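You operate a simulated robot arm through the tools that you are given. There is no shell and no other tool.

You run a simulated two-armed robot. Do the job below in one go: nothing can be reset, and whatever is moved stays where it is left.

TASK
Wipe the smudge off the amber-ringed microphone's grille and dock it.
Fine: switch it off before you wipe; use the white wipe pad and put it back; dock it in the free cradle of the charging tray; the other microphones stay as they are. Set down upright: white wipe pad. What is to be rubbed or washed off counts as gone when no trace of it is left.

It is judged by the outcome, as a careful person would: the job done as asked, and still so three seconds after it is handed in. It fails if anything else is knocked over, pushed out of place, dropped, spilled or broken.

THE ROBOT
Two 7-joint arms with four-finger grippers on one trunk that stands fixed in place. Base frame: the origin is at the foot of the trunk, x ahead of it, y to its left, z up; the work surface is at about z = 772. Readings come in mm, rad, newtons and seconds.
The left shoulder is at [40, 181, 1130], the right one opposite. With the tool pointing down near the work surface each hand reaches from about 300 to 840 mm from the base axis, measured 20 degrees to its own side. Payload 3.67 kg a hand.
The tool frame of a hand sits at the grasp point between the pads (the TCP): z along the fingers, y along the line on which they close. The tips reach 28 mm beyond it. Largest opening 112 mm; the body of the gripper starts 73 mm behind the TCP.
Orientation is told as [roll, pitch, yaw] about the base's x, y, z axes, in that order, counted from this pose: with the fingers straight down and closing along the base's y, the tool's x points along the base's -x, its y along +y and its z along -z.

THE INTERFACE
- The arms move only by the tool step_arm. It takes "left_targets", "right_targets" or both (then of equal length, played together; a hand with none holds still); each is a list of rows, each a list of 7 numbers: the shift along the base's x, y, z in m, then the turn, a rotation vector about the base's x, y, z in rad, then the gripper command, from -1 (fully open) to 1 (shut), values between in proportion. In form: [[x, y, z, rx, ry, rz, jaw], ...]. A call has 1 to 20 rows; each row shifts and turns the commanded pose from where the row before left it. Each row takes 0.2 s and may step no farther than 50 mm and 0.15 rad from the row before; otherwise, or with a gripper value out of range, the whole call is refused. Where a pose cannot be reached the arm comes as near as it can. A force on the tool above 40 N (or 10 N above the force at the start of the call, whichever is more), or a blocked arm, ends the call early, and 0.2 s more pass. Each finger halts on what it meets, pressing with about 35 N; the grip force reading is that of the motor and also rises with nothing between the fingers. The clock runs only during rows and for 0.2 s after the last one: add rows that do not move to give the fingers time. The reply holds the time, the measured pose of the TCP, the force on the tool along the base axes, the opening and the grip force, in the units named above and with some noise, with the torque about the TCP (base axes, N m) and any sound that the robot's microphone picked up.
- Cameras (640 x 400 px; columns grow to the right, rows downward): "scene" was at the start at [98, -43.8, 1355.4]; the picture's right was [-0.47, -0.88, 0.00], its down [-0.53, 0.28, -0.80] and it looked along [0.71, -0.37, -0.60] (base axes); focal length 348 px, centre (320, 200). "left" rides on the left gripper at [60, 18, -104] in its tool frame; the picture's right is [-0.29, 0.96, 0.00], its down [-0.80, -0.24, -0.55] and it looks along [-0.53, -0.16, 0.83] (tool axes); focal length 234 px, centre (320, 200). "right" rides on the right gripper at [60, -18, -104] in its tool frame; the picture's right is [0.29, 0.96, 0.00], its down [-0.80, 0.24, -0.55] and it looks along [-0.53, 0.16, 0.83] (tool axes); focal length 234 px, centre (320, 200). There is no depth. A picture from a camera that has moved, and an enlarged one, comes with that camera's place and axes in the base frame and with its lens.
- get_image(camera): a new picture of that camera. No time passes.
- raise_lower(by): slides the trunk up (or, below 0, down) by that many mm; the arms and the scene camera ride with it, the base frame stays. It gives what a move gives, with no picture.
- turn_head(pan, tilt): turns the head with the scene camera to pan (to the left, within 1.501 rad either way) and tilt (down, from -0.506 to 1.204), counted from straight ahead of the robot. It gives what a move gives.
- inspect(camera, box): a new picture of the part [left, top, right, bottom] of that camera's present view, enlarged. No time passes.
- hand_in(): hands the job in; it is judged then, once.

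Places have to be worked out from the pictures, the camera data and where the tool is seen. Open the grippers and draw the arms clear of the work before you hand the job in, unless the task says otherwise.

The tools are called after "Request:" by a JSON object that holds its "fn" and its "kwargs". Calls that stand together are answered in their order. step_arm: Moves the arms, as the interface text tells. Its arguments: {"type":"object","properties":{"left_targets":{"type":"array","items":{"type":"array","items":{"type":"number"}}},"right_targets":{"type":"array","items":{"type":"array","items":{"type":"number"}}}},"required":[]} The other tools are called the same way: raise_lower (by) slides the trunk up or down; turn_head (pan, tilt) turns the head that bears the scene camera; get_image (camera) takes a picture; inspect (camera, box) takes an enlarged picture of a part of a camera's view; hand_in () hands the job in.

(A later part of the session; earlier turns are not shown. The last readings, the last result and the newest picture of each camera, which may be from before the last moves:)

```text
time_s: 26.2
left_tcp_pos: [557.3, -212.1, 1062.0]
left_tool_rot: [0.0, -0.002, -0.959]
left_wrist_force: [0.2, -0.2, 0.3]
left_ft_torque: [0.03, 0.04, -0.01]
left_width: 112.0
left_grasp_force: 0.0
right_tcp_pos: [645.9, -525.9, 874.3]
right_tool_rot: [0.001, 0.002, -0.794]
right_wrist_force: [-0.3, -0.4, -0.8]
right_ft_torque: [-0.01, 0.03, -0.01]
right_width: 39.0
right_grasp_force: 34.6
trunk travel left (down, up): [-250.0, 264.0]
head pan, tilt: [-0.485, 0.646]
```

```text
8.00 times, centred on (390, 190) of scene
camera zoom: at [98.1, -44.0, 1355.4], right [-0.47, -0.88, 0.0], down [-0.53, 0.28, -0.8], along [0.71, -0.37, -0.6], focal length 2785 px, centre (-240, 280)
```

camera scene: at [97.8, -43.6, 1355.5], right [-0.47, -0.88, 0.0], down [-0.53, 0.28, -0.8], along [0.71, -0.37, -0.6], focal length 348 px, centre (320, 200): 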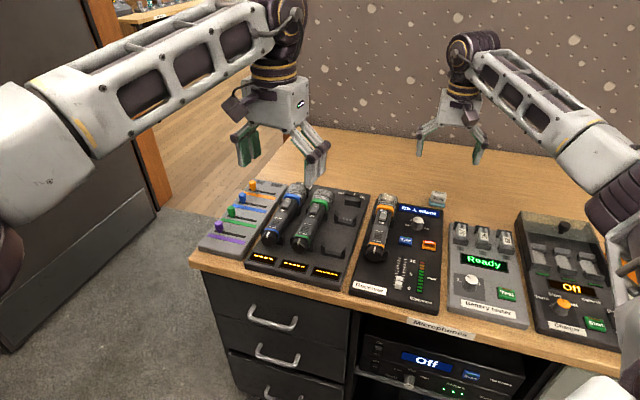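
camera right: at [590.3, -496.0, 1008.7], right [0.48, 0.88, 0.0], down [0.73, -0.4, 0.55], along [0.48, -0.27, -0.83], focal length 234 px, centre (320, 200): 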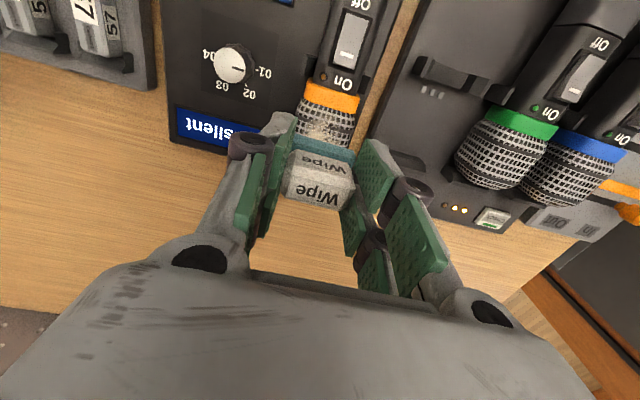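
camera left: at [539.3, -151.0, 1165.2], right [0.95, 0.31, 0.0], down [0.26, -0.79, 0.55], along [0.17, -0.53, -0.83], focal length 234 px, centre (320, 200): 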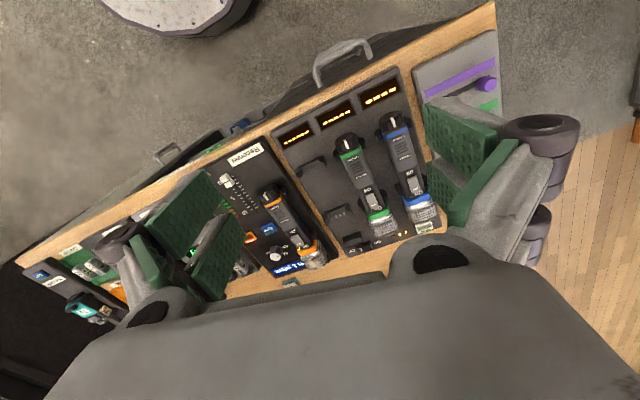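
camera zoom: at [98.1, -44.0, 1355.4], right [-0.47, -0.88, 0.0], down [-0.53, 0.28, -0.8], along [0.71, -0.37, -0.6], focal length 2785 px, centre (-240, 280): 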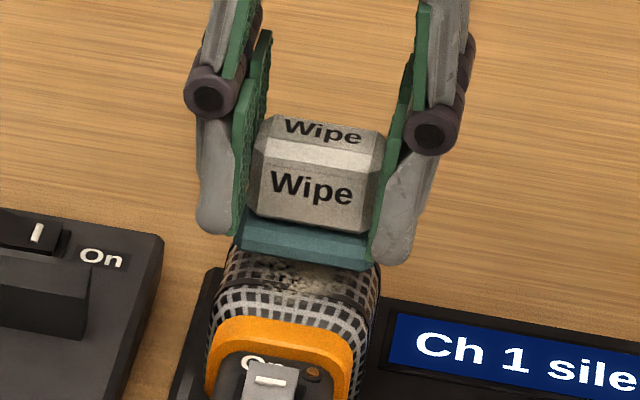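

Still no contact; the pad is a few mm above the grille. I descend in 1.5 mm steps until light contact.

Request:
{"fn": "step_arm", "kwargs": {"right_targets": [[0, 0, -0.0015, 0, 0, 0, 0.6], [0, 0, -0.0015, 0, 0, 0, 0.6], [0, 0, -0.0015, 0, 0, 0, 0.6], [0, 0, 0, 0, 0, 0, 0.6]]}}

```text
time_s: 27.2
left_tcp_pos: [556.4, -212.5, 1061.4]
left_tool_rot: [0.001, 0.0, -0.958]
left_wrist_force: [0.8, 0.1, 0.1]
left_ft_torque: [0.02, 0.01, 0.0]
left_width: 111.7
left_grasp_force: 0.0
right_tcp_pos: [646.7, -526.5, 871.3]
right_tool_rot: [0.001, -0.002, -0.796]
right_wrist_force: [-0.8, -0.6, -0.3]
right_ft_torque: [-0.01, 0.01, -0.02]
right_width: 39.0
right_grasp_force: 35.0
trunk travel left (down, up): [-250.0, 264.0]
head pan, tilt: [-0.485, 0.646]
```

No contact force yet at TCP z≈871. I continue down in 1.5 mm steps.

Request:
{"fn": "step_arm", "kwargs": {"right_targets": [[0, 0, -0.0015, 0, 0, 0, 0.6], [0, 0, -0.0015, 0, 0, 0, 0.6], [0, 0, -0.0015, 0, 0, 0, 0.6], [0, 0, 0, 0, 0, 0, 0.6]]}}

Request:
{"fn": "inspect", "kwargs": {"camera": "left", "box": [280, 225, 350, 280]}}

Request:
{"fn": "inspect", "kwargs": {"camera": "scene", "box": [360, 165, 420, 215]}}

```text
time_s: 28.2
left_tcp_pos: [558.2, -212.6, 1061.3]
left_tool_rot: [-0.001, 0.001, -0.958]
left_wrist_force: [0.1, -0.2, -0.4]
left_ft_torque: [0.02, -0.01, -0.01]
left_width: 111.9
left_grasp_force: 0.1
right_tcp_pos: [646.8, -525.5, 864.6]
right_tool_rot: [0.001, 0.0, -0.795]
right_wrist_force: [0.5, -0.1, 0.8]
right_ft_torque: [-0.04, 0.02, 0.01]
right_width: 39.0
right_grasp_force: 35.1
trunk travel left (down, up): [-250.0, 264.0]
head pan, tilt: [-0.485, 0.646]
```

```text
7.27 times, centred on (315, 252) of left
camera zoom: at [538.2, -151.9, 1165.4], right [0.95, 0.32, 0.0], down [0.26, -0.79, 0.55], along [0.17, -0.53, -0.83], focal length 1703 px, centre (356, -182)
```

zoom: 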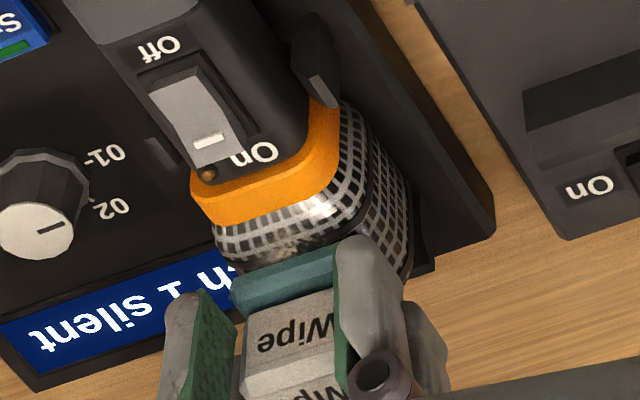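

```text
8.00 times, centred on (390, 190) of scene
camera zoom: at [98.1, -43.8, 1355.4], right [-0.47, -0.88, 0.0], down [-0.53, 0.28, -0.8], along [0.71, -0.37, -0.6], focal length 2785 px, centre (-240, 280)
```

zoom: 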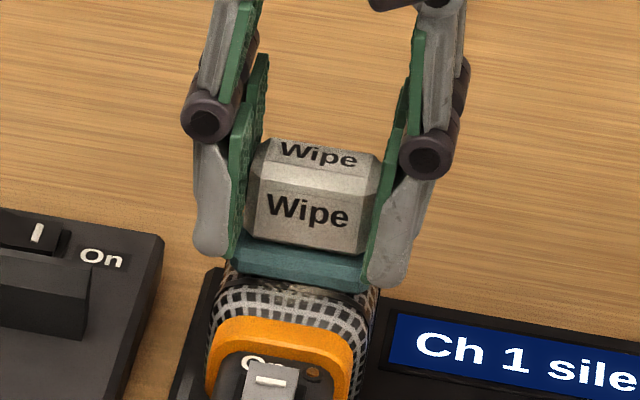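

The pad covers the smudge and is about to touch. I continue at 1 mm per row.

Request:
{"fn": "step_arm", "kwargs": {"right_targets": [[0, 0, -0.001, 0, 0, 0, 0.6], [0, 0, -0.001, 0, 0, 0, 0.6], [0, 0, -0.001, 0, 0, 0, 0.6], [0, 0, 0, 0, 0, 0, 0.6]]}}

```text
time_s: 29.2
left_tcp_pos: [556.7, -210.8, 1063.3]
left_tool_rot: [-0.001, -0.001, -0.958]
left_wrist_force: [0.2, -0.3, -0.4]
left_ft_torque: [0.01, -0.04, -0.02]
left_width: 112.2
left_grasp_force: 0.1
right_tcp_pos: [646.2, -525.9, 865.7]
right_tool_rot: [0.001, -0.005, -0.798]
right_wrist_force: [4.7, -1.4, 17.7]
right_ft_torque: [0.0, 0.01, 0.0]
right_width: 39.1
right_grasp_force: 34.9
trunk travel left (down, up): [-250.0, 264.0]
head pan, tilt: [-0.485, 0.646]
```

Contact: 17.7 N. I ease off 1.5 mm to a light pressure and rub sideways a few strokes across the grille (mic is supported laterally by its clips).

Request:
{"fn": "step_arm", "kwargs": {"right_targets": [[0, 0, 0.0015, 0, 0, 0, 0.6], [0.0035, 0.0035, 0, 0, 0, 0, 0.6], [-0.0035, -0.0035, 0, 0, 0, 0, 0.6], [-0.0035, -0.0035, 0, 0, 0, 0, 0.6], [0.0035, 0.0035, 0, 0, 0, 0, 0.6], [0.0035, 0.0035, 0, 0, 0, 0, 0.6], [-0.0035, -0.0035, 0, 0, 0, 0, 0.6], [0, 0, 0, 0, 0, 0, 0.6]]}}

Request:
{"fn": "inspect", "kwargs": {"camera": "left", "box": [280, 225, 350, 280]}}

Request:
{"fn": "inspect", "kwargs": {"camera": "scene", "box": [360, 165, 420, 215]}}

```text
time_s: 31.0
left_tcp_pos: [557.5, -210.1, 1062.4]
left_tool_rot: [0.001, 0.001, -0.958]
left_wrist_force: [0.6, -0.5, 0.6]
left_ft_torque: [-0.03, 0.01, 0.02]
left_width: 111.9
left_grasp_force: 0.0
right_tcp_pos: [647.6, -524.0, 864.8]
right_tool_rot: [-0.003, 0.0, -0.795]
right_wrist_force: [1.9, 1.8, 7.4]
right_ft_torque: [0.14, 0.01, -0.03]
right_width: 39.1
right_grasp_force: 34.8
trunk travel left (down, up): [-250.0, 264.0]
head pan, tilt: [-0.485, 0.646]
```

```text
7.27 times, centred on (315, 252) of left
camera zoom: at [537.9, -150.9, 1165.7], right [0.95, 0.32, 0.0], down [0.26, -0.79, 0.55], along [0.17, -0.53, -0.83], focal length 1703 px, centre (356, -182)
```

zoom: 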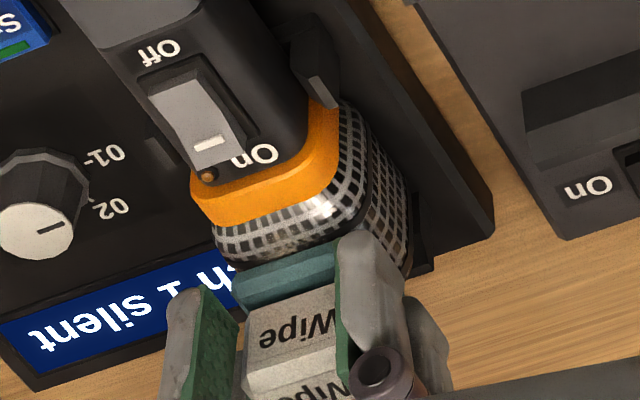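

```text
8.00 times, centred on (390, 190) of scene
camera zoom: at [97.6, -43.0, 1355.5], right [-0.47, -0.88, 0.0], down [-0.53, 0.28, -0.8], along [0.71, -0.37, -0.6], focal length 2785 px, centre (-240, 280)
```

zoom: 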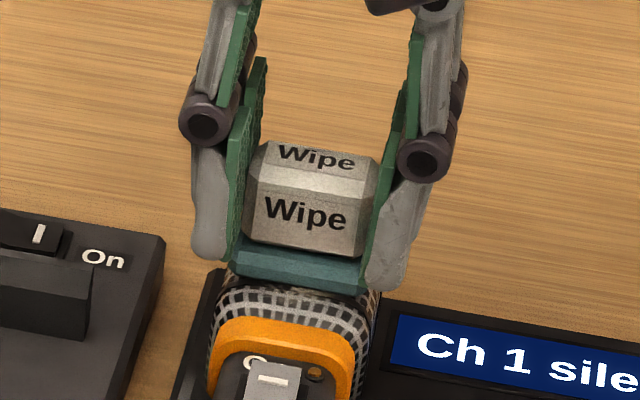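

Light 7 N contact; the visible edge of the smudge is already cleaned. I continue with strokes shifted toward the far end and back, with side strokes at each place.

Request:
{"fn": "step_arm", "kwargs": {"right_targets": [[0.0028, -0.0028, 0, 0, 0, 0, 0.6], [0.004, 0.004, 0, 0, 0, 0, 0.6], [-0.004, -0.004, 0, 0, 0, 0, 0.6], [-0.004, -0.004, 0, 0, 0, 0, 0.6], [0.004, 0.004, 0, 0, 0, 0, 0.6], [0.0028, -0.0028, 0, 0, 0, 0, 0.6], [0.004, 0.004, 0, 0, 0, 0, 0.6], [-0.004, -0.004, 0, 0, 0, 0, 0.6], [-0.004, -0.004, 0, 0, 0, 0, 0.6], [0.004, 0.004, 0, 0, 0, 0, 0.6], [0, 0, 0, 0, 0, 0, 0.6]]}}

Request:
{"fn": "inspect", "kwargs": {"camera": "scene", "box": [360, 165, 420, 215]}}

```text
time_s: 33.4
left_tcp_pos: [558.0, -211.7, 1063.0]
left_tool_rot: [-0.001, -0.001, -0.957]
left_wrist_force: [-0.2, 0.2, -0.1]
left_ft_torque: [0.03, -0.01, 0.03]
left_width: 112.0
left_grasp_force: 0.1
right_tcp_pos: [652.4, -531.8, 865.3]
right_tool_rot: [-0.001, 0.001, -0.794]
right_wrist_force: [0.0, -0.5, 3.3]
right_ft_torque: [0.05, 0.06, 0.04]
right_width: 38.7
right_grasp_force: 35.0
trunk travel left (down, up): [-250.0, 264.0]
head pan, tilt: [-0.485, 0.646]
```

```text
8.00 times, centred on (390, 190) of scene
camera zoom: at [97.6, -43.9, 1355.5], right [-0.47, -0.88, 0.0], down [-0.53, 0.28, -0.8], along [0.71, -0.37, -0.6], focal length 2785 px, centre (-240, 280)
```

zoom: 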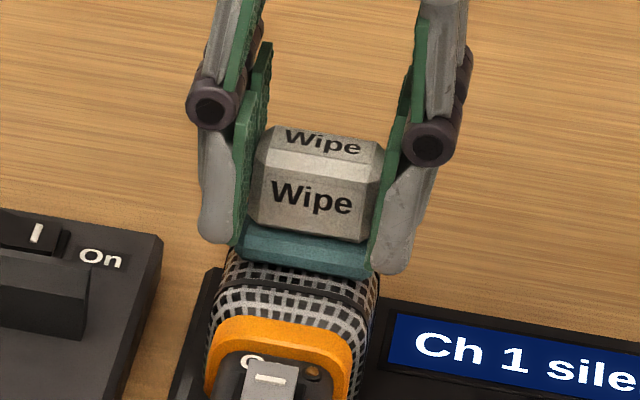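

The uncovered part of the grille is clean. I do one more set slightly farther out with a touch more pressure, then come back over the middle, lift, and inspect.

Request:
{"fn": "step_arm", "kwargs": {"right_targets": [[0.0028, -0.0028, -0.0007, 0, 0, 0, 0.6], [0.004, 0.004, 0, 0, 0, 0, 0.6], [-0.004, -0.004, 0, 0, 0, 0, 0.6], [-0.004, -0.004, 0, 0, 0, 0, 0.6], [0.004, 0.004, 0, 0, 0, 0, 0.6], [-0.0042, 0.0042, 0.0003, 0, 0, 0, 0.6], [-0.0042, 0.0042, 0.0003, 0, 0, 0, 0.6], [0.004, 0.004, 0, 0, 0, 0, 0.6], [-0.004, -0.004, 0, 0, 0, 0, 0.6], [-0.004, -0.004, 0, 0, 0, 0, 0.6], [0.004, 0.004, 0, 0, 0, 0, 0.6], [0, 0, 0.01, 0, 0, 0, 0.6], [0, 0, 0.02, 0, 0, 0, 0.6], [0, 0, 0.02, 0, 0, 0, 0.6], [0.014, -0.024, 0.01, 0, 0, 0, 0.6], [0.01, -0.03, 0.0, 0, 0, 0, 0.6], [0, 0, 0, 0, 0, 0, 0.6]]}}

Request:
{"fn": "inspect", "kwargs": {"camera": "left", "box": [290, 235, 340, 275]}}

Request:
{"fn": "inspect", "kwargs": {"camera": "scene", "box": [368, 185, 408, 215]}}

Request:
{"fn": "get_image", "kwargs": {"camera": "right"}}

```text
time_s: 37.0
left_tcp_pos: [555.8, -211.2, 1060.9]
left_tool_rot: [0.001, 0.0, -0.959]
left_wrist_force: [-0.6, 0.5, -0.2]
left_ft_torque: [-0.01, 0.0, 0.04]
left_width: 112.0
left_grasp_force: 0.0
right_tcp_pos: [671.6, -580.9, 924.6]
right_tool_rot: [0.0, -0.001, -0.795]
right_wrist_force: [0.2, -0.5, 0.5]
right_ft_torque: [-0.03, 0.0, 0.01]
right_width: 39.1
right_grasp_force: 35.1
trunk travel left (down, up): [-250.0, 264.0]
head pan, tilt: [-0.485, 0.646]
```

```text
10.00 times, centred on (315, 255) of left
camera zoom: at [538.1, -151.7, 1165.5], right [0.95, 0.32, 0.0], down [0.26, -0.79, 0.55], along [0.17, -0.53, -0.83], focal length 2342 px, centre (370, -350)
```

zoom: 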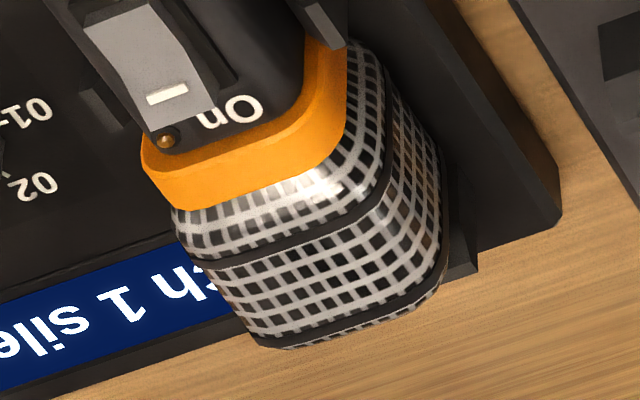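

```text
13.33 times, centred on (388, 200) of scene
camera zoom: at [97.9, -43.7, 1355.4], right [-0.47, -0.88, 0.0], down [-0.53, 0.28, -0.8], along [0.71, -0.37, -0.6], focal length 4642 px, centre (-587, 200)
```

zoom: 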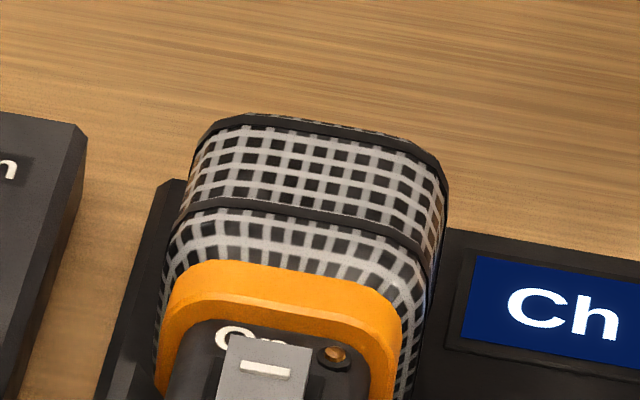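

```text
taken
camera right: at [616.5, -551.3, 1029.1], right [0.48, 0.88, 0.0], down [0.73, -0.4, 0.55], along [0.49, -0.27, -0.83], focal length 234 px, centre (320, 200)
```

right: 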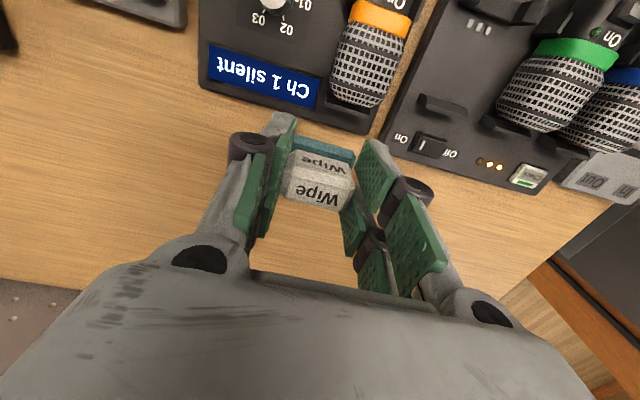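

The grille looks clean from left and scene. I check the far end from the wrist camera.

Request:
{"fn": "inspect", "kwargs": {"camera": "right", "box": [315, 10, 415, 115]}}

Request:
{"fn": "inspect", "kwargs": {"camera": "right", "box": [410, 60, 560, 200]}}

```text
3.81 times, centred on (365, 62) of right
camera zoom: at [616.5, -551.3, 1029.1], right [0.48, 0.88, 0.0], down [0.73, -0.4, 0.55], along [0.49, -0.27, -0.83], focal length 892 px, centre (149, 724)
```

zoom: 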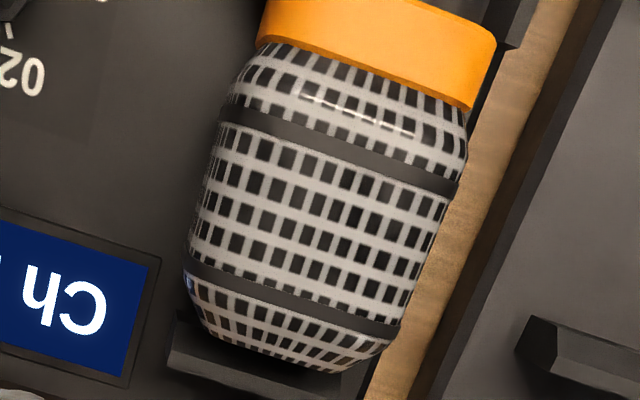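

```text
2.86 times, centred on (485, 130) of right
camera zoom: at [616.5, -551.3, 1029.1], right [0.48, 0.88, 0.0], down [0.73, -0.4, 0.55], along [0.49, -0.27, -0.83], focal length 669 px, centre (-151, 400)
```

zoom: 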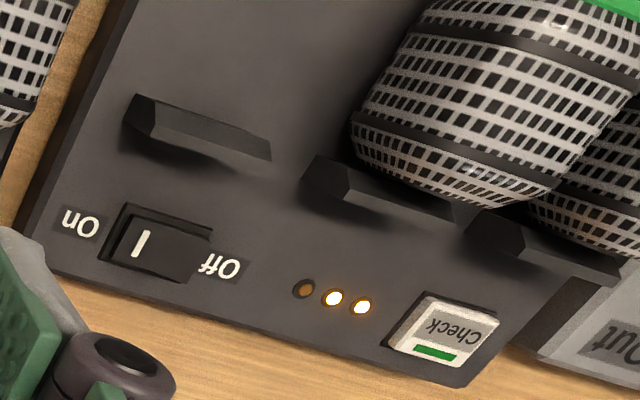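

The whole grille is clean, including its far taper, and the mic has not shifted. I bring the pad back to exactly where it was picked up, stopping 16 mm above.

Request:
{"fn": "step_arm", "kwargs": {"right_targets": [[-0.0129, -0.0386, 0, 0, 0, 0.035, 0.6], [-0.0129, -0.0386, 0, 0, 0, 0, 0.6], [-0.0128, -0.0386, 0, 0, 0, 0, 0.6], [0, 0, -0.03, 0, 0, 0, 0.6], [0, 0, -0.03, 0, 0, 0, 0.6], [0, 0, -0.03, 0, 0, 0, 0.6], [0, 0, -0.025, 0, 0, 0, 0.6], [0, 0, 0, 0, 0, 0, 0.6]]}}

Request:
{"fn": "inspect", "kwargs": {"camera": "scene", "box": [410, 165, 470, 215]}}

```text
time_s: 38.8
left_tcp_pos: [556.2, -211.3, 1061.6]
left_tool_rot: [0.001, 0.001, -0.957]
left_wrist_force: [0.2, -0.7, -0.5]
left_ft_torque: [0.02, 0.0, 0.02]
left_width: 111.8
left_grasp_force: 0.1
right_tcp_pos: [634.1, -695.5, 809.6]
right_tool_rot: [-0.001, 0.001, -0.761]
right_wrist_force: [0.0, 0.4, -0.1]
right_ft_torque: [-0.02, 0.03, -0.04]
right_width: 39.2
right_grasp_force: 34.7
trunk travel left (down, up): [-250.0, 264.0]
head pan, tilt: [-0.485, 0.646]
```

```text
8.00 times, centred on (440, 190) of scene
camera zoom: at [97.7, -43.8, 1355.5], right [-0.47, -0.88, 0.0], down [-0.53, 0.28, -0.8], along [0.71, -0.37, -0.6], focal length 2785 px, centre (-640, 280)
```

zoom: 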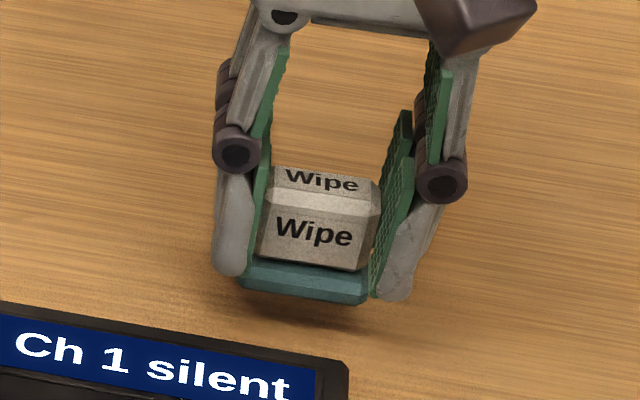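

The pad is right above its old spot. I lower the last 16 mm slowly, then check contact.

Request:
{"fn": "step_arm", "kwargs": {"right_targets": [[0, 0, -0.006, 0, 0, 0, 0.6], [0, 0, -0.005, 0, 0, 0, 0.6], [0, 0, -0.003, 0, 0, 0, 0.6], [0, 0, -0.002, 0, 0, 0, 0.6], [0, 0, 0, 0, 0, 0, 0.6]]}}

Request:
{"fn": "inspect", "kwargs": {"camera": "scene", "box": [410, 165, 470, 215]}}

```text
time_s: 40.0
left_tcp_pos: [557.6, -212.3, 1062.0]
left_tool_rot: [0.0, 0.0, -0.958]
left_wrist_force: [-0.2, -0.4, -0.9]
left_ft_torque: [0.04, 0.05, 0.01]
left_width: 111.8
left_grasp_force: 0.0
right_tcp_pos: [632.1, -695.5, 793.9]
right_tool_rot: [0.0, -0.001, -0.76]
right_wrist_force: [0.6, -0.6, -0.8]
right_ft_torque: [-0.01, -0.01, 0.06]
right_width: 39.4
right_grasp_force: 34.6
trunk travel left (down, up): [-250.0, 264.0]
head pan, tilt: [-0.485, 0.646]
```

```text
8.00 times, centred on (440, 190) of scene
camera zoom: at [98.2, -44.0, 1355.4], right [-0.47, -0.88, 0.0], down [-0.53, 0.28, -0.8], along [0.71, -0.37, -0.6], focal length 2785 px, centre (-640, 280)
```

zoom: 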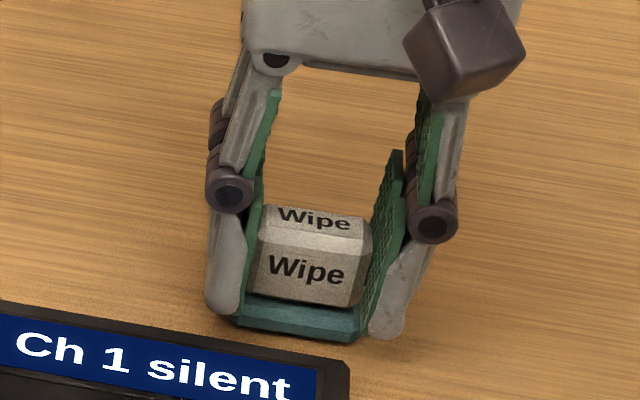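

It's back at its spot with no force yet. I lower 1 mm at a time to feel the table before releasing.

Request:
{"fn": "step_arm", "kwargs": {"right_targets": [[0, 0, -0.001, 0, 0, 0, 0.6], [0, 0, 0, 0, 0, 0, 0.6]]}}

```text
time_s: 40.6
left_tcp_pos: [557.7, -211.1, 1061.3]
left_tool_rot: [0.002, 0.001, -0.958]
left_wrist_force: [-0.6, -0.3, -0.9]
left_ft_torque: [-0.03, -0.02, -0.02]
left_width: 111.9
left_grasp_force: 0.1
right_tcp_pos: [632.9, -695.0, 792.9]
right_tool_rot: [-0.001, -0.001, -0.762]
right_wrist_force: [0.7, -1.1, 3.2]
right_ft_torque: [-0.1, -0.11, 0.01]
right_width: 39.2
right_grasp_force: 34.5
trunk travel left (down, up): [-250.0, 264.0]
head pan, tilt: [-0.485, 0.646]
```

The pad touches the table (3 N). I open gradually to release it and then rise straight up.

Request:
{"fn": "step_arm", "kwargs": {"right_targets": [[0, 0, 0, 0, 0, 0, 0.25], [0, 0, 0, 0, 0, 0, 0.1], [0, 0, 0, 0, 0, 0, -0.05], [0, 0, 0, 0, 0, 0, -0.2], [0, 0, 0, 0, 0, 0, -0.2], [0, 0, 0.03, 0, 0, 0, -0.2], [0, 0, 0.04, 0, 0, 0, -0.2], [0, 0, 0.04, 0, 0, 0, -0.2], [0, 0, 0, 0, 0, 0, -0.2]]}}

Request:
{"fn": "inspect", "kwargs": {"camera": "scene", "box": [410, 165, 470, 215]}}

Request:
{"fn": "get_image", "kwargs": {"camera": "right"}}

```text
time_s: 42.6
left_tcp_pos: [558.8, -212.7, 1062.2]
left_tool_rot: [-0.001, -0.001, -0.958]
left_wrist_force: [-0.3, -0.2, -0.9]
left_ft_torque: [0.01, 0.0, 0.01]
left_width: 112.1
left_grasp_force: 0.1
right_tcp_pos: [631.3, -694.0, 903.8]
right_tool_rot: [0.001, -0.001, -0.759]
right_wrist_force: [0.5, -0.8, 0.0]
right_ft_torque: [-0.02, 0.05, 0.01]
right_width: 67.4
right_grasp_force: 0.1
trunk travel left (down, up): [-250.0, 264.0]
head pan, tilt: [-0.485, 0.646]
```

```text
8.00 times, centred on (440, 190) of scene
camera zoom: at [98.6, -44.2, 1355.3], right [-0.47, -0.88, 0.0], down [-0.53, 0.28, -0.8], along [0.71, -0.37, -0.6], focal length 2785 px, centre (-640, 280)
```

zoom: 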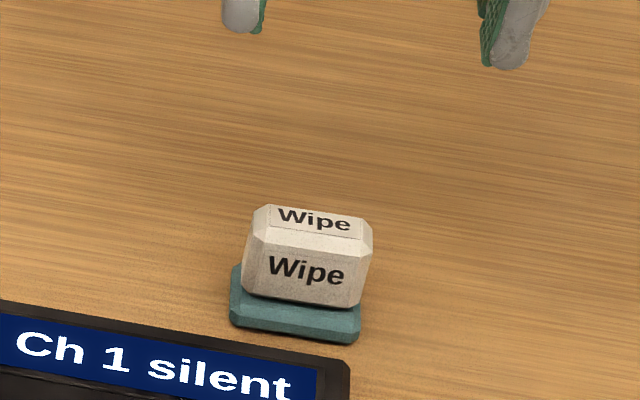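

```text
taken
camera right: at [576.1, -666.3, 1006.8], right [0.45, 0.89, 0.0], down [0.74, -0.38, 0.55], along [0.49, -0.25, -0.83], focal length 234 px, centre (320, 200)
```

right: 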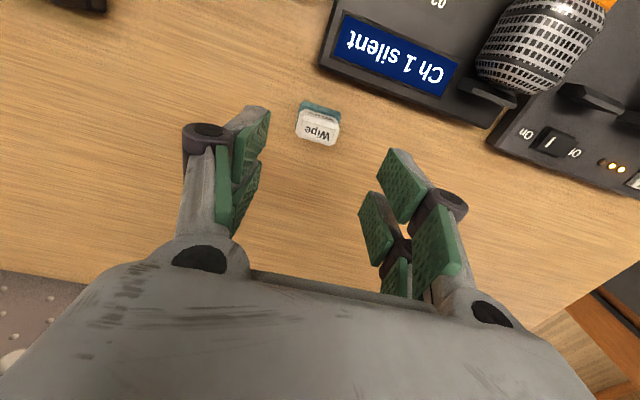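

The pad is back exactly in place. Now I need precise offsets between the amber mic and the docked ones, so I take high-zoom views of LEDs, cradles and tails from both static cameras.

Request:
{"fn": "inspect", "kwargs": {"camera": "left", "box": [350, 190, 422, 235]}}

Request:
{"fn": "inspect", "kwargs": {"camera": "scene", "box": [280, 180, 344, 220]}}

Request:
{"fn": "inspect", "kwargs": {"camera": "left", "box": [296, 150, 376, 200]}}

Request:
{"fn": "inspect", "kwargs": {"camera": "left", "box": [256, 180, 336, 230]}}

Request:
{"fn": "inspect", "kwargs": {"camera": "left", "box": [302, 196, 374, 241]}}

Request:
{"fn": "inspect", "kwargs": {"camera": "scene", "box": [310, 200, 406, 260]}}

```text
8.89 times, centred on (386, 212) of left
camera zoom: at [538.7, -152.2, 1165.1], right [0.95, 0.32, 0.0], down [0.26, -0.79, 0.55], along [0.17, -0.53, -0.83], focal length 2082 px, centre (-267, 89)
```

zoom: 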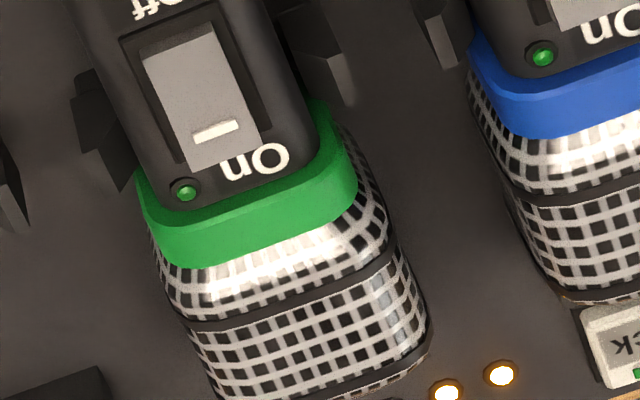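

```text
10.00 times, centred on (312, 200) of scene
camera zoom: at [98.6, -44.2, 1355.3], right [-0.47, -0.88, 0.0], down [-0.53, 0.28, -0.8], along [0.71, -0.37, -0.6], focal length 3482 px, centre (400, 200)
```

zoom: 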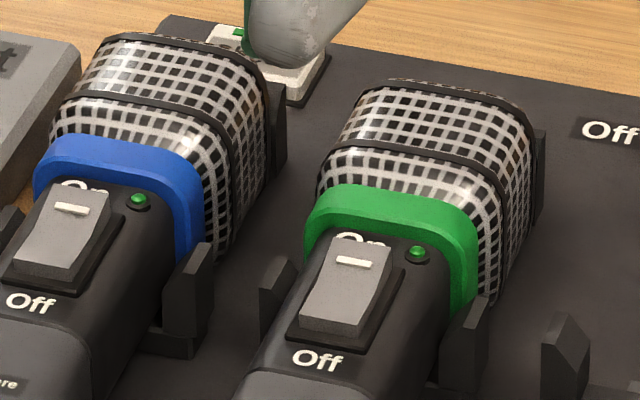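

```text
8.00 times, centred on (336, 175) of left
camera zoom: at [538.7, -152.2, 1165.1], right [0.95, 0.32, 0.0], down [0.26, -0.79, 0.55], along [0.17, -0.53, -0.83], focal length 1873 px, centre (192, 400)
```

zoom: 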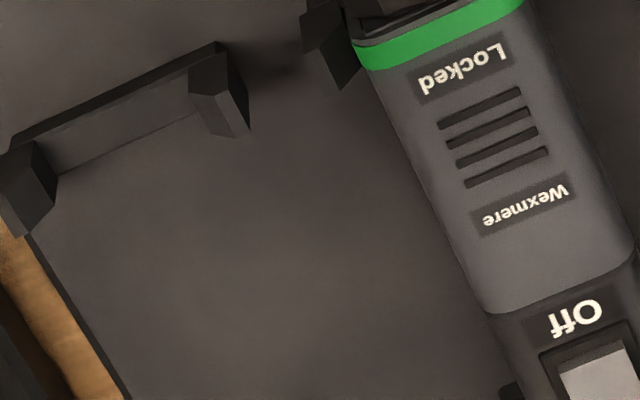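

```text
8.00 times, centred on (296, 205) of left
camera zoom: at [538.7, -152.2, 1165.1], right [0.95, 0.32, 0.0], down [0.26, -0.79, 0.55], along [0.17, -0.53, -0.83], focal length 1873 px, centre (512, 160)
```

zoom: 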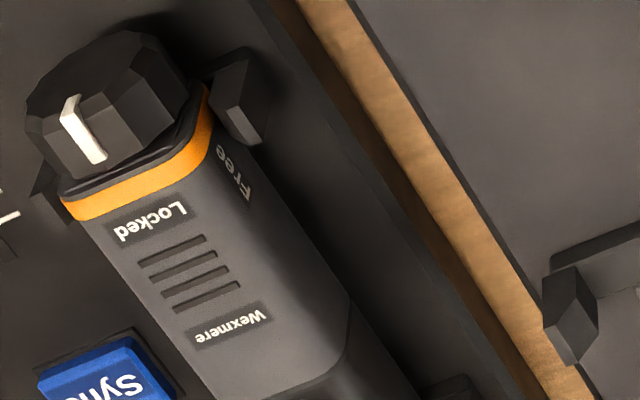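

```text
8.89 times, centred on (338, 218) of left
camera zoom: at [538.7, -152.2, 1165.1], right [0.95, 0.32, 0.0], down [0.26, -0.79, 0.55], along [0.17, -0.53, -0.83], focal length 2082 px, centre (160, 36)
```

zoom: 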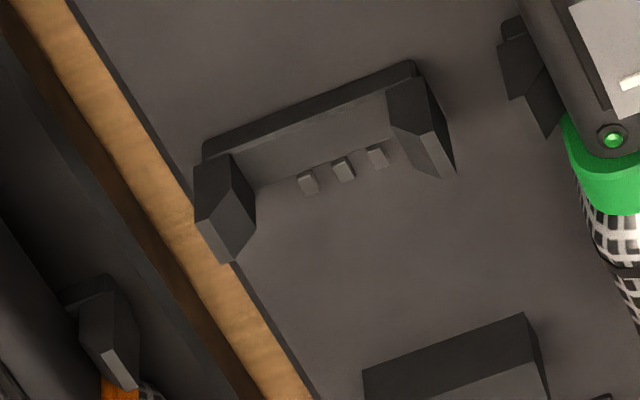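

```text
6.67 times, centred on (358, 230) of scene
camera zoom: at [98.6, -44.2, 1355.3], right [-0.47, -0.88, 0.0], down [-0.53, 0.28, -0.8], along [0.71, -0.37, -0.6], focal length 2321 px, centre (67, 0)
```

zoom: 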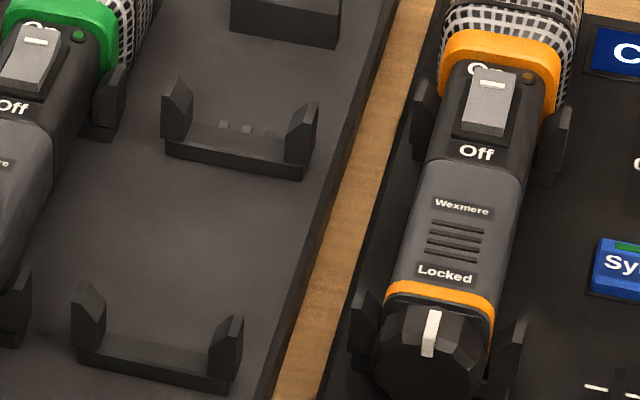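

Triangulating the LEDs and the clips in both views gives the free slot at (+46.7,+83.2, ~0) mm from the amber mic's present pose, with nearly identical yaw (-45°). The mic body is about 38 mm wide; I move over its middle with a 56 mm opening.

Request:
{"fn": "step_arm", "kwargs": {"right_targets": [[-0.0087, 0.0387, 0, 0, 0, -0.026, 0.0], [-0.0087, 0.0387, 0, 0, 0, 0, 0.0], [-0.0087, 0.0387, 0, 0, 0, 0, 0.0], [-0.0087, 0.0387, 0, 0, 0, 0, 0.0], [-0.0087, 0.0387, 0, 0, 0, 0, 0.0], [-0.0087, 0.0387, 0, 0, 0, 0, 0.0], [0, 0, 0, 0, 0, 0, 0.0], [0, 0, -0.02, 0, 0, 0, 0.0], [0, 0, 0, 0, 0, 0, 0.0]]}}

Request:
{"fn": "get_image", "kwargs": {"camera": "right"}}

Request:
{"fn": "inspect", "kwargs": {"camera": "scene", "box": [345, 170, 435, 250]}}

Request:
{"fn": "inspect", "kwargs": {"camera": "left", "box": [255, 180, 335, 260]}}

```text
time_s: 44.6
left_tcp_pos: [557.7, -211.1, 1060.4]
left_tool_rot: [0.0, -0.001, -0.958]
left_wrist_force: [0.4, -0.4, 0.1]
left_ft_torque: [-0.02, -0.02, -0.02]
left_width: 111.9
left_grasp_force: 0.0
right_tcp_pos: [579.2, -464.9, 882.6]
right_tool_rot: [0.0, 0.001, -0.787]
right_wrist_force: [-1.0, -0.2, 0.0]
right_ft_torque: [0.01, 0.04, 0.01]
right_width: 56.1
right_grasp_force: 0.1
trunk travel left (down, up): [-250.0, 264.0]
head pan, tilt: [-0.485, 0.646]
```

```text
taken
camera right: at [524.5, -435.6, 986.8], right [0.47, 0.88, 0.0], down [0.73, -0.39, 0.55], along [0.49, -0.26, -0.83], focal length 234 px, centre (320, 200)
```

right: 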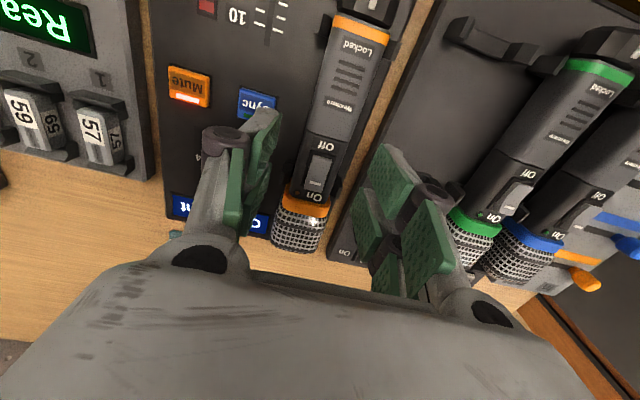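

```text
5.00 times, centred on (390, 210) of scene
camera zoom: at [97.8, -43.7, 1355.5], right [-0.47, -0.88, 0.0], down [-0.53, 0.28, -0.8], along [0.71, -0.37, -0.6], focal length 1741 px, centre (-30, 150)
```

zoom: 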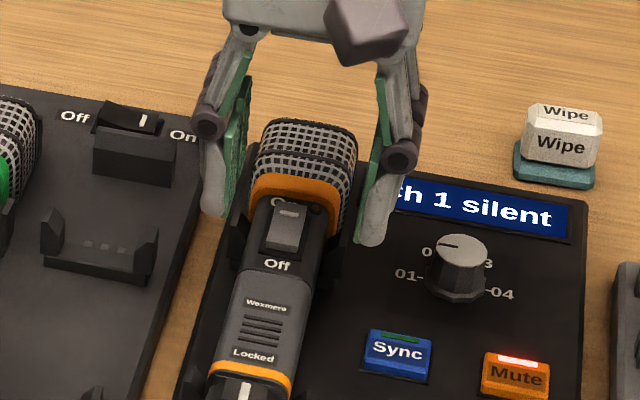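

```text
5.00 times, centred on (295, 220) of left
camera zoom: at [538.0, -151.8, 1165.5], right [0.95, 0.32, 0.0], down [0.26, -0.79, 0.55], along [0.17, -0.53, -0.83], focal length 1171 px, centre (445, 100)
```

zoom: 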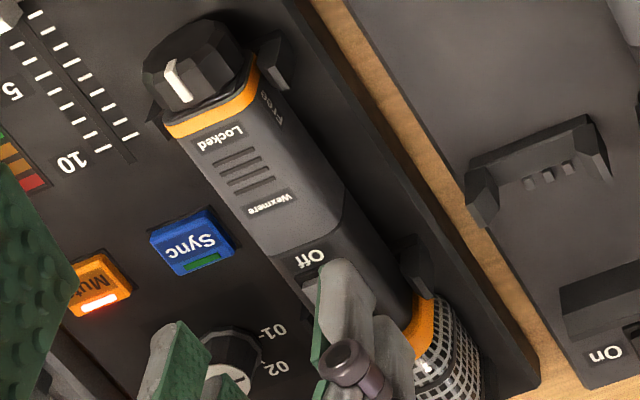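

The mic is about 4.5 mm to the left of the gripper centre. I shift that much and lower 50 mm so the tips flank the body, then check clearances.

Request:
{"fn": "step_arm", "kwargs": {"right_targets": [[0.0032, 0.0032, -0.01, 0, 0, 0, 0.0], [0, 0, -0.015, 0, 0, 0, 0.0], [0, 0, -0.015, 0, 0, 0, 0.0], [0, 0, -0.01, 0, 0, 0, 0.0], [0, 0, 0, 0, 0, 0, 0.0]]}}

Request:
{"fn": "get_image", "kwargs": {"camera": "right"}}

Request:
{"fn": "inspect", "kwargs": {"camera": "scene", "box": [350, 195, 430, 260]}}

Request:
{"fn": "inspect", "kwargs": {"camera": "left", "box": [255, 180, 335, 250]}}

```text
time_s: 45.8
left_tcp_pos: [557.1, -211.9, 1061.4]
left_tool_rot: [0.001, -0.001, -0.958]
left_wrist_force: [0.3, -0.6, 0.0]
left_ft_torque: [-0.01, 0.0, 0.0]
left_width: 112.0
left_grasp_force: 0.1
right_tcp_pos: [581.2, -461.4, 832.1]
right_tool_rot: [0.0, 0.001, -0.785]
right_wrist_force: [-0.6, -0.4, -0.5]
right_ft_torque: [-0.01, 0.01, 0.02]
right_width: 56.2
right_grasp_force: 0.2
trunk travel left (down, up): [-250.0, 264.0]
head pan, tilt: [-0.485, 0.646]
```

```text
taken
camera right: at [527.1, -431.6, 937.2], right [0.47, 0.88, 0.0], down [0.73, -0.39, 0.55], along [0.49, -0.26, -0.83], focal length 234 px, centre (320, 200)
```

right: 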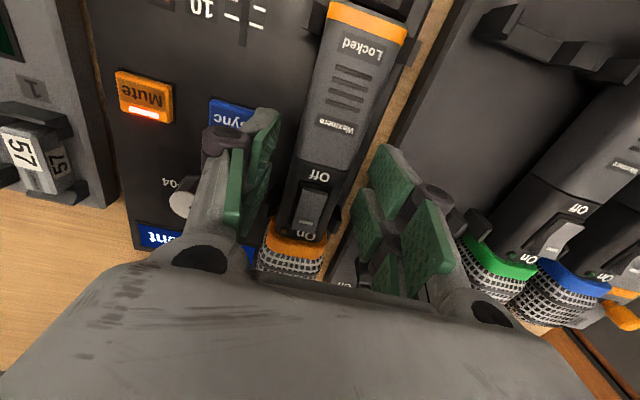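

```text
6.15 times, centred on (390, 228) of scene
camera zoom: at [98.0, -43.8, 1355.4], right [-0.47, -0.88, 0.0], down [-0.53, 0.28, -0.8], along [0.71, -0.37, -0.6], focal length 2142 px, centre (-111, 31)
```

zoom: 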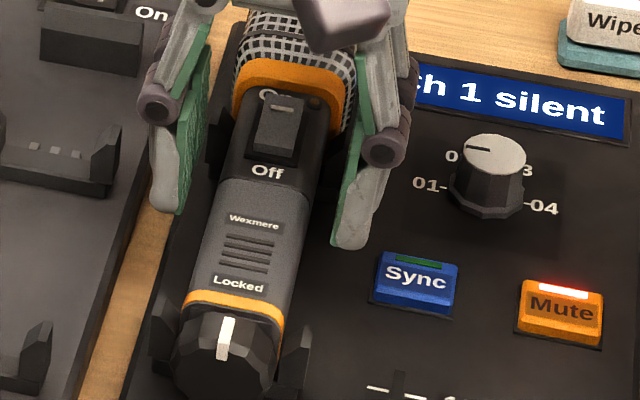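

```text
5.71 times, centred on (295, 215) of left
camera zoom: at [538.2, -151.9, 1165.4], right [0.95, 0.32, 0.0], down [0.26, -0.79, 0.55], along [0.17, -0.53, -0.83], focal length 1338 px, centre (463, 114)
```

zoom: 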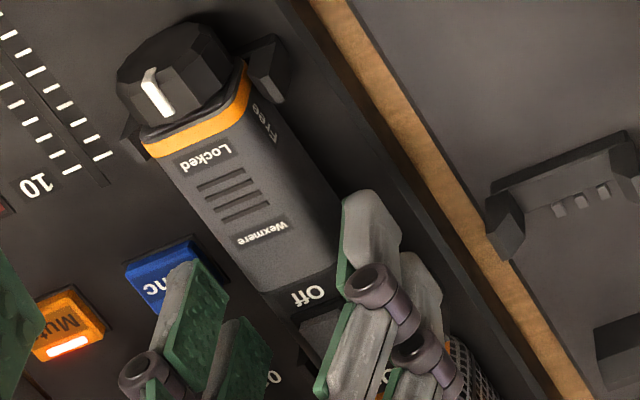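

Both fingers flank the body and the right one clears the Sync button. I narrow to 50 mm and lower 18 mm, watching forces.

Request:
{"fn": "step_arm", "kwargs": {"right_targets": [[0, 0, 0, 0, 0, 0, 0.107], [0, 0, -0.006, 0, 0, 0, 0.107], [0, 0, -0.006, 0, 0, 0, 0.107], [0, 0, -0.006, 0, 0, 0, 0.107], [0, 0, 0, 0, 0, 0, 0.107]]}}

Request:
{"fn": "inspect", "kwargs": {"camera": "scene", "box": [350, 195, 430, 260]}}

Request:
{"fn": "inspect", "kwargs": {"camera": "left", "box": [255, 180, 335, 250]}}

Request:
{"fn": "inspect", "kwargs": {"camera": "right", "box": [190, 60, 450, 300]}}

```text
time_s: 47.0
left_tcp_pos: [558.2, -212.5, 1061.1]
left_tool_rot: [-0.001, -0.001, -0.958]
left_wrist_force: [-0.1, -0.1, -0.3]
left_ft_torque: [0.02, -0.02, 0.0]
left_width: 111.9
left_grasp_force: 0.0
right_tcp_pos: [584.2, -461.1, 814.5]
right_tool_rot: [0.0, 0.0, -0.786]
right_wrist_force: [-0.1, 0.7, 0.0]
right_ft_torque: [-0.01, 0.01, 0.02]
right_width: 50.1
right_grasp_force: 0.0
trunk travel left (down, up): [-250.0, 264.0]
head pan, tilt: [-0.485, 0.646]
```

```text
6.15 times, centred on (390, 228) of scene
camera zoom: at [98.1, -43.8, 1355.4], right [-0.47, -0.88, 0.0], down [-0.53, 0.28, -0.8], along [0.71, -0.37, -0.6], focal length 2142 px, centre (-111, 31)
```

zoom: 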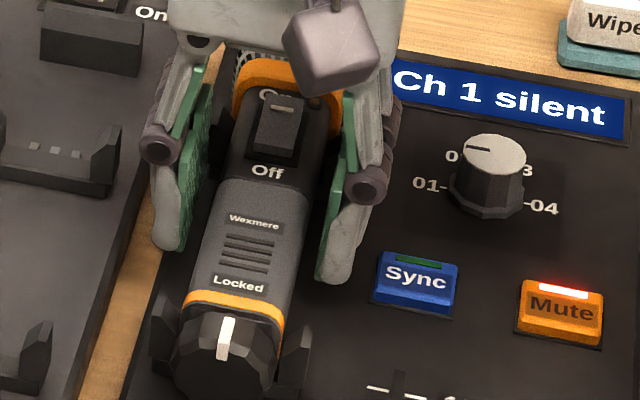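

```text
5.71 times, centred on (295, 215) of left
camera zoom: at [538.2, -151.9, 1165.4], right [0.95, 0.32, 0.0], down [0.26, -0.79, 0.55], along [0.17, -0.53, -0.83], focal length 1338 px, centre (463, 114)
```

zoom: 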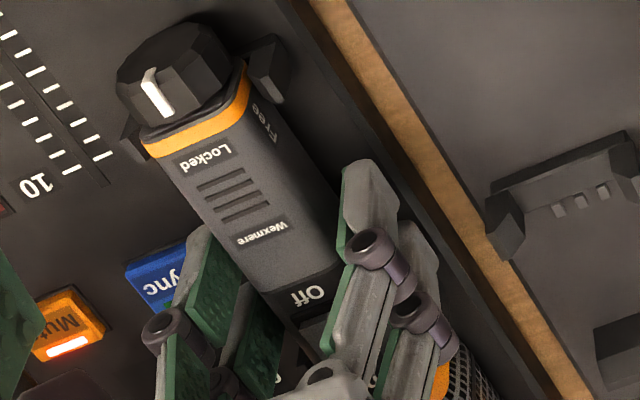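

```text
1.67 times, centred on (320, 180) of right
camera zoom: at [528.2, -431.3, 918.5], right [0.47, 0.88, 0.0], down [0.73, -0.39, 0.55], along [0.49, -0.26, -0.83], focal length 390 px, centre (320, 233)
```

zoom: 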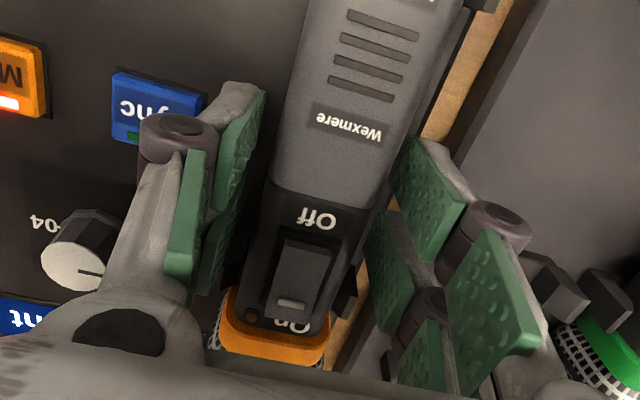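

No contact; the mic is about 2.5 mm nearer the left finger, so I centre by that much and then close gently in steps.

Request:
{"fn": "step_arm", "kwargs": {"right_targets": [[0.0018, 0.0018, -0.001, 0, 0, 0, 0.107], [0, 0, 0, 0, 0, 0, 0.16], [0, 0, 0, 0, 0, 0, 0.21], [0, 0, 0, 0, 0, 0, 0.25], [0, 0, 0, 0, 0, 0, 0.25]]}}

Request:
{"fn": "inspect", "kwargs": {"camera": "right", "box": [190, 60, 450, 300]}}

Request:
{"fn": "inspect", "kwargs": {"camera": "scene", "box": [350, 195, 430, 260]}}

```text
time_s: 48.2
left_tcp_pos: [557.0, -212.0, 1061.4]
left_tool_rot: [0.0, -0.001, -0.958]
left_wrist_force: [-0.2, 0.8, -0.1]
left_ft_torque: [0.03, 0.02, -0.04]
left_width: 112.0
left_grasp_force: 0.1
right_tcp_pos: [585.5, -459.1, 814.4]
right_tool_rot: [0.001, 0.001, -0.786]
right_wrist_force: [-1.2, -0.4, 0.8]
right_ft_torque: [-0.01, 0.02, 0.05]
right_width: 42.5
right_grasp_force: 0.8
trunk travel left (down, up): [-250.0, 264.0]
head pan, tilt: [-0.485, 0.646]
```

```text
1.67 times, centred on (320, 180) of right
camera zoom: at [529.7, -429.4, 918.0], right [0.47, 0.88, 0.0], down [0.73, -0.39, 0.55], along [0.49, -0.26, -0.83], focal length 390 px, centre (320, 233)
```

zoom: 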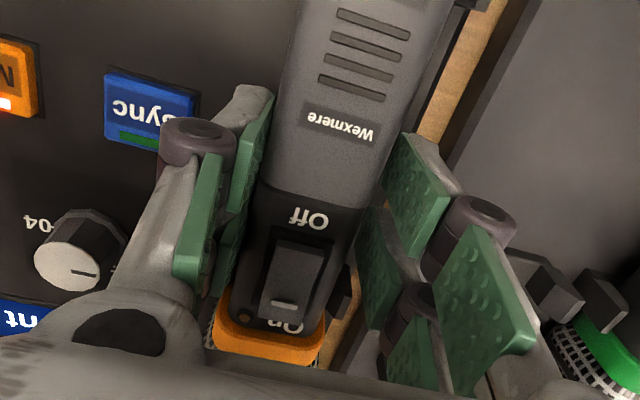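

```text
6.15 times, centred on (390, 228) of scene
camera zoom: at [98.1, -43.9, 1355.4], right [-0.47, -0.88, 0.0], down [-0.53, 0.28, -0.8], along [0.71, -0.37, -0.6], focal length 2142 px, centre (-111, 31)
```

zoom: 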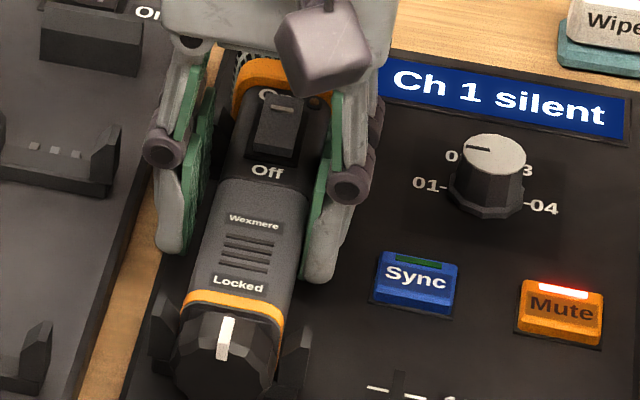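

Both pads are about evenly close to the body. I close the rest of the way onto it.

Request:
{"fn": "step_arm", "kwargs": {"right_targets": [[0, 0, 0, 0, 0, 0, 0.29], [0, 0, 0, 0, 0, 0, 0.33], [0, 0, 0, 0, 0, 0, 0.38], [0, 0, 0, 0, 0, 0, 0.45], [0, 0, 0, 0, 0, 0, 0.6], [0, 0, 0, 0, 0, 0, 0.6]]}}

Request:
{"fn": "inspect", "kwargs": {"camera": "scene", "box": [350, 195, 430, 260]}}

Request:
{"fn": "inspect", "kwargs": {"camera": "left", "box": [255, 180, 335, 280]}}

```text
time_s: 49.6
left_tcp_pos: [556.6, -213.0, 1062.5]
left_tool_rot: [0.0, -0.001, -0.958]
left_wrist_force: [-0.7, 0.3, 1.0]
left_ft_torque: [-0.02, 0.02, -0.01]
left_width: 111.9
left_grasp_force: 0.0
right_tcp_pos: [583.5, -459.8, 814.0]
right_tool_rot: [-0.001, 0.001, -0.787]
right_wrist_force: [-8.2, -7.8, 1.6]
right_ft_torque: [-0.17, 0.47, 0.18]
right_width: 35.5
right_grasp_force: 35.1
trunk travel left (down, up): [-250.0, 264.0]
head pan, tilt: [-0.485, 0.646]
```

```text
6.15 times, centred on (390, 228) of scene
camera zoom: at [97.0, -44.6, 1355.5], right [-0.47, -0.88, 0.0], down [-0.53, 0.28, -0.8], along [0.71, -0.37, -0.6], focal length 2142 px, centre (-111, 31)
```

zoom: 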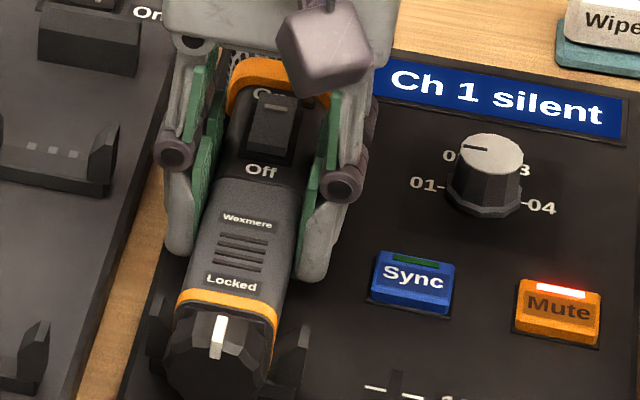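

```text
4.00 times, centred on (295, 230) of left
camera zoom: at [537.3, -152.7, 1165.7], right [0.95, 0.31, 0.0], down [0.26, -0.79, 0.55], along [0.17, -0.53, -0.83], focal length 937 px, centre (420, 80)
```

zoom: 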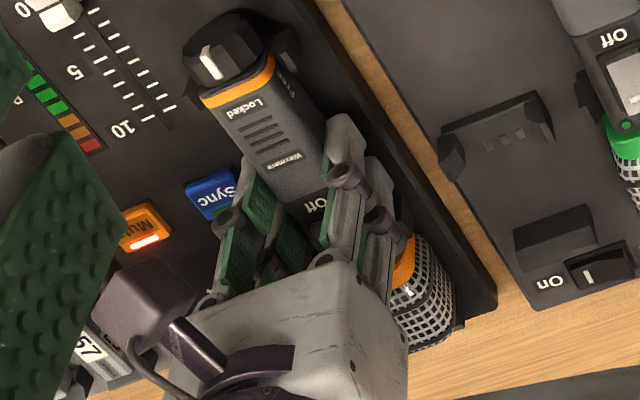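

The mic is held at 35.5 mm, but there's an 11 N side load: I'm about a millimetre too far left. I relieve it by shifting 1 mm back to the right.

Request:
{"fn": "step_arm", "kwargs": {"right_targets": [[-0.0007, -0.0007, 0, 0, 0, 0, 0.6], [0, 0, 0, 0, 0, 0, 0.6]]}}

```text
time_s: 50.2
left_tcp_pos: [557.0, -211.5, 1061.5]
left_tool_rot: [0.0, 0.001, -0.958]
left_wrist_force: [-0.4, 0.0, 0.7]
left_ft_torque: [-0.01, 0.0, 0.01]
left_width: 111.9
left_grasp_force: 0.0
right_tcp_pos: [583.2, -460.0, 814.5]
right_tool_rot: [0.0, -0.001, -0.787]
right_wrist_force: [-6.6, -7.6, 2.7]
right_ft_torque: [-0.08, 0.57, -0.12]
right_width: 35.7
right_grasp_force: 34.9
trunk travel left (down, up): [-250.0, 264.0]
head pan, tilt: [-0.485, 0.646]
```

Still about 10 N sideways; I ease another 2 mm right and re-read.

Request:
{"fn": "step_arm", "kwargs": {"right_targets": [[-0.0014, -0.0014, 0, 0, 0, 0, 0.6], [0, 0, 0, 0, 0, 0, 0.6]]}}

```text
time_s: 50.8
left_tcp_pos: [558.3, -211.3, 1062.2]
left_tool_rot: [0.001, -0.001, -0.958]
left_wrist_force: [-0.8, 0.3, -0.6]
left_ft_torque: [0.03, -0.02, 0.01]
left_width: 111.9
left_grasp_force: 0.1
right_tcp_pos: [583.9, -460.9, 814.7]
right_tool_rot: [0.003, 0.001, -0.785]
right_wrist_force: [0.3, -3.2, 1.0]
right_ft_torque: [-0.03, 0.1, -0.11]
right_width: 35.7
right_grasp_force: 35.3
trunk travel left (down, up): [-250.0, 264.0]
head pan, tilt: [-0.485, 0.646]
```

The side load is nearly gone. I lift slowly, watching for clip resistance.

Request:
{"fn": "step_arm", "kwargs": {"right_targets": [[0, 0, 0.004, 0, 0, 0, 0.7], [0, 0, 0.004, 0, 0, 0, 0.7], [0, 0, 0.006, 0, 0, 0, 0.7], [0, 0, 0, 0, 0, 0, 0.7]]}}

Request:
{"fn": "inspect", "kwargs": {"camera": "scene", "box": [345, 180, 435, 260]}}

Request:
{"fn": "inspect", "kwargs": {"camera": "left", "box": [255, 180, 335, 280]}}

```text
time_s: 51.8
left_tcp_pos: [557.4, -212.1, 1062.0]
left_tool_rot: [0.001, 0.001, -0.958]
left_wrist_force: [-0.1, -0.7, 0.2]
left_ft_torque: [-0.02, -0.01, -0.03]
left_width: 111.9
left_grasp_force: 0.2
right_tcp_pos: [583.8, -461.2, 827.1]
right_tool_rot: [0.0, 0.0, -0.785]
right_wrist_force: [0.5, 0.5, -4.7]
right_ft_torque: [0.09, 0.05, -0.03]
right_width: 35.6
right_grasp_force: 34.5
trunk travel left (down, up): [-250.0, 264.0]
head pan, tilt: [-0.485, 0.646]
```

```text
5.00 times, centred on (390, 220) of scene
camera zoom: at [98.4, -44.2, 1355.4], right [-0.47, -0.88, 0.0], down [-0.53, 0.28, -0.8], along [0.71, -0.37, -0.6], focal length 1741 px, centre (-30, 100)
```

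zoom: 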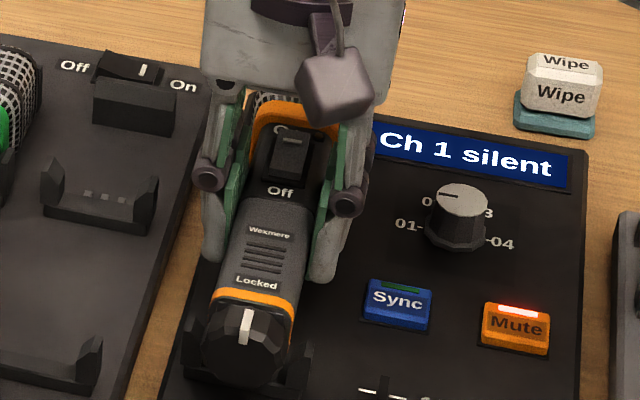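

```text
4.00 times, centred on (295, 230) of left
camera zoom: at [538.5, -152.2, 1165.2], right [0.95, 0.32, 0.0], down [0.26, -0.79, 0.55], along [0.17, -0.53, -0.83], focal length 937 px, centre (420, 80)
```

zoom: 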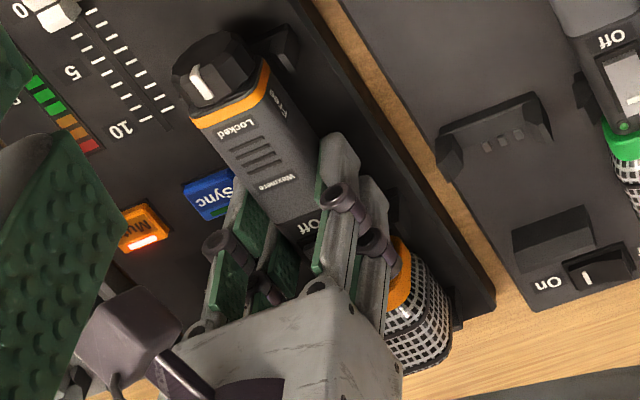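

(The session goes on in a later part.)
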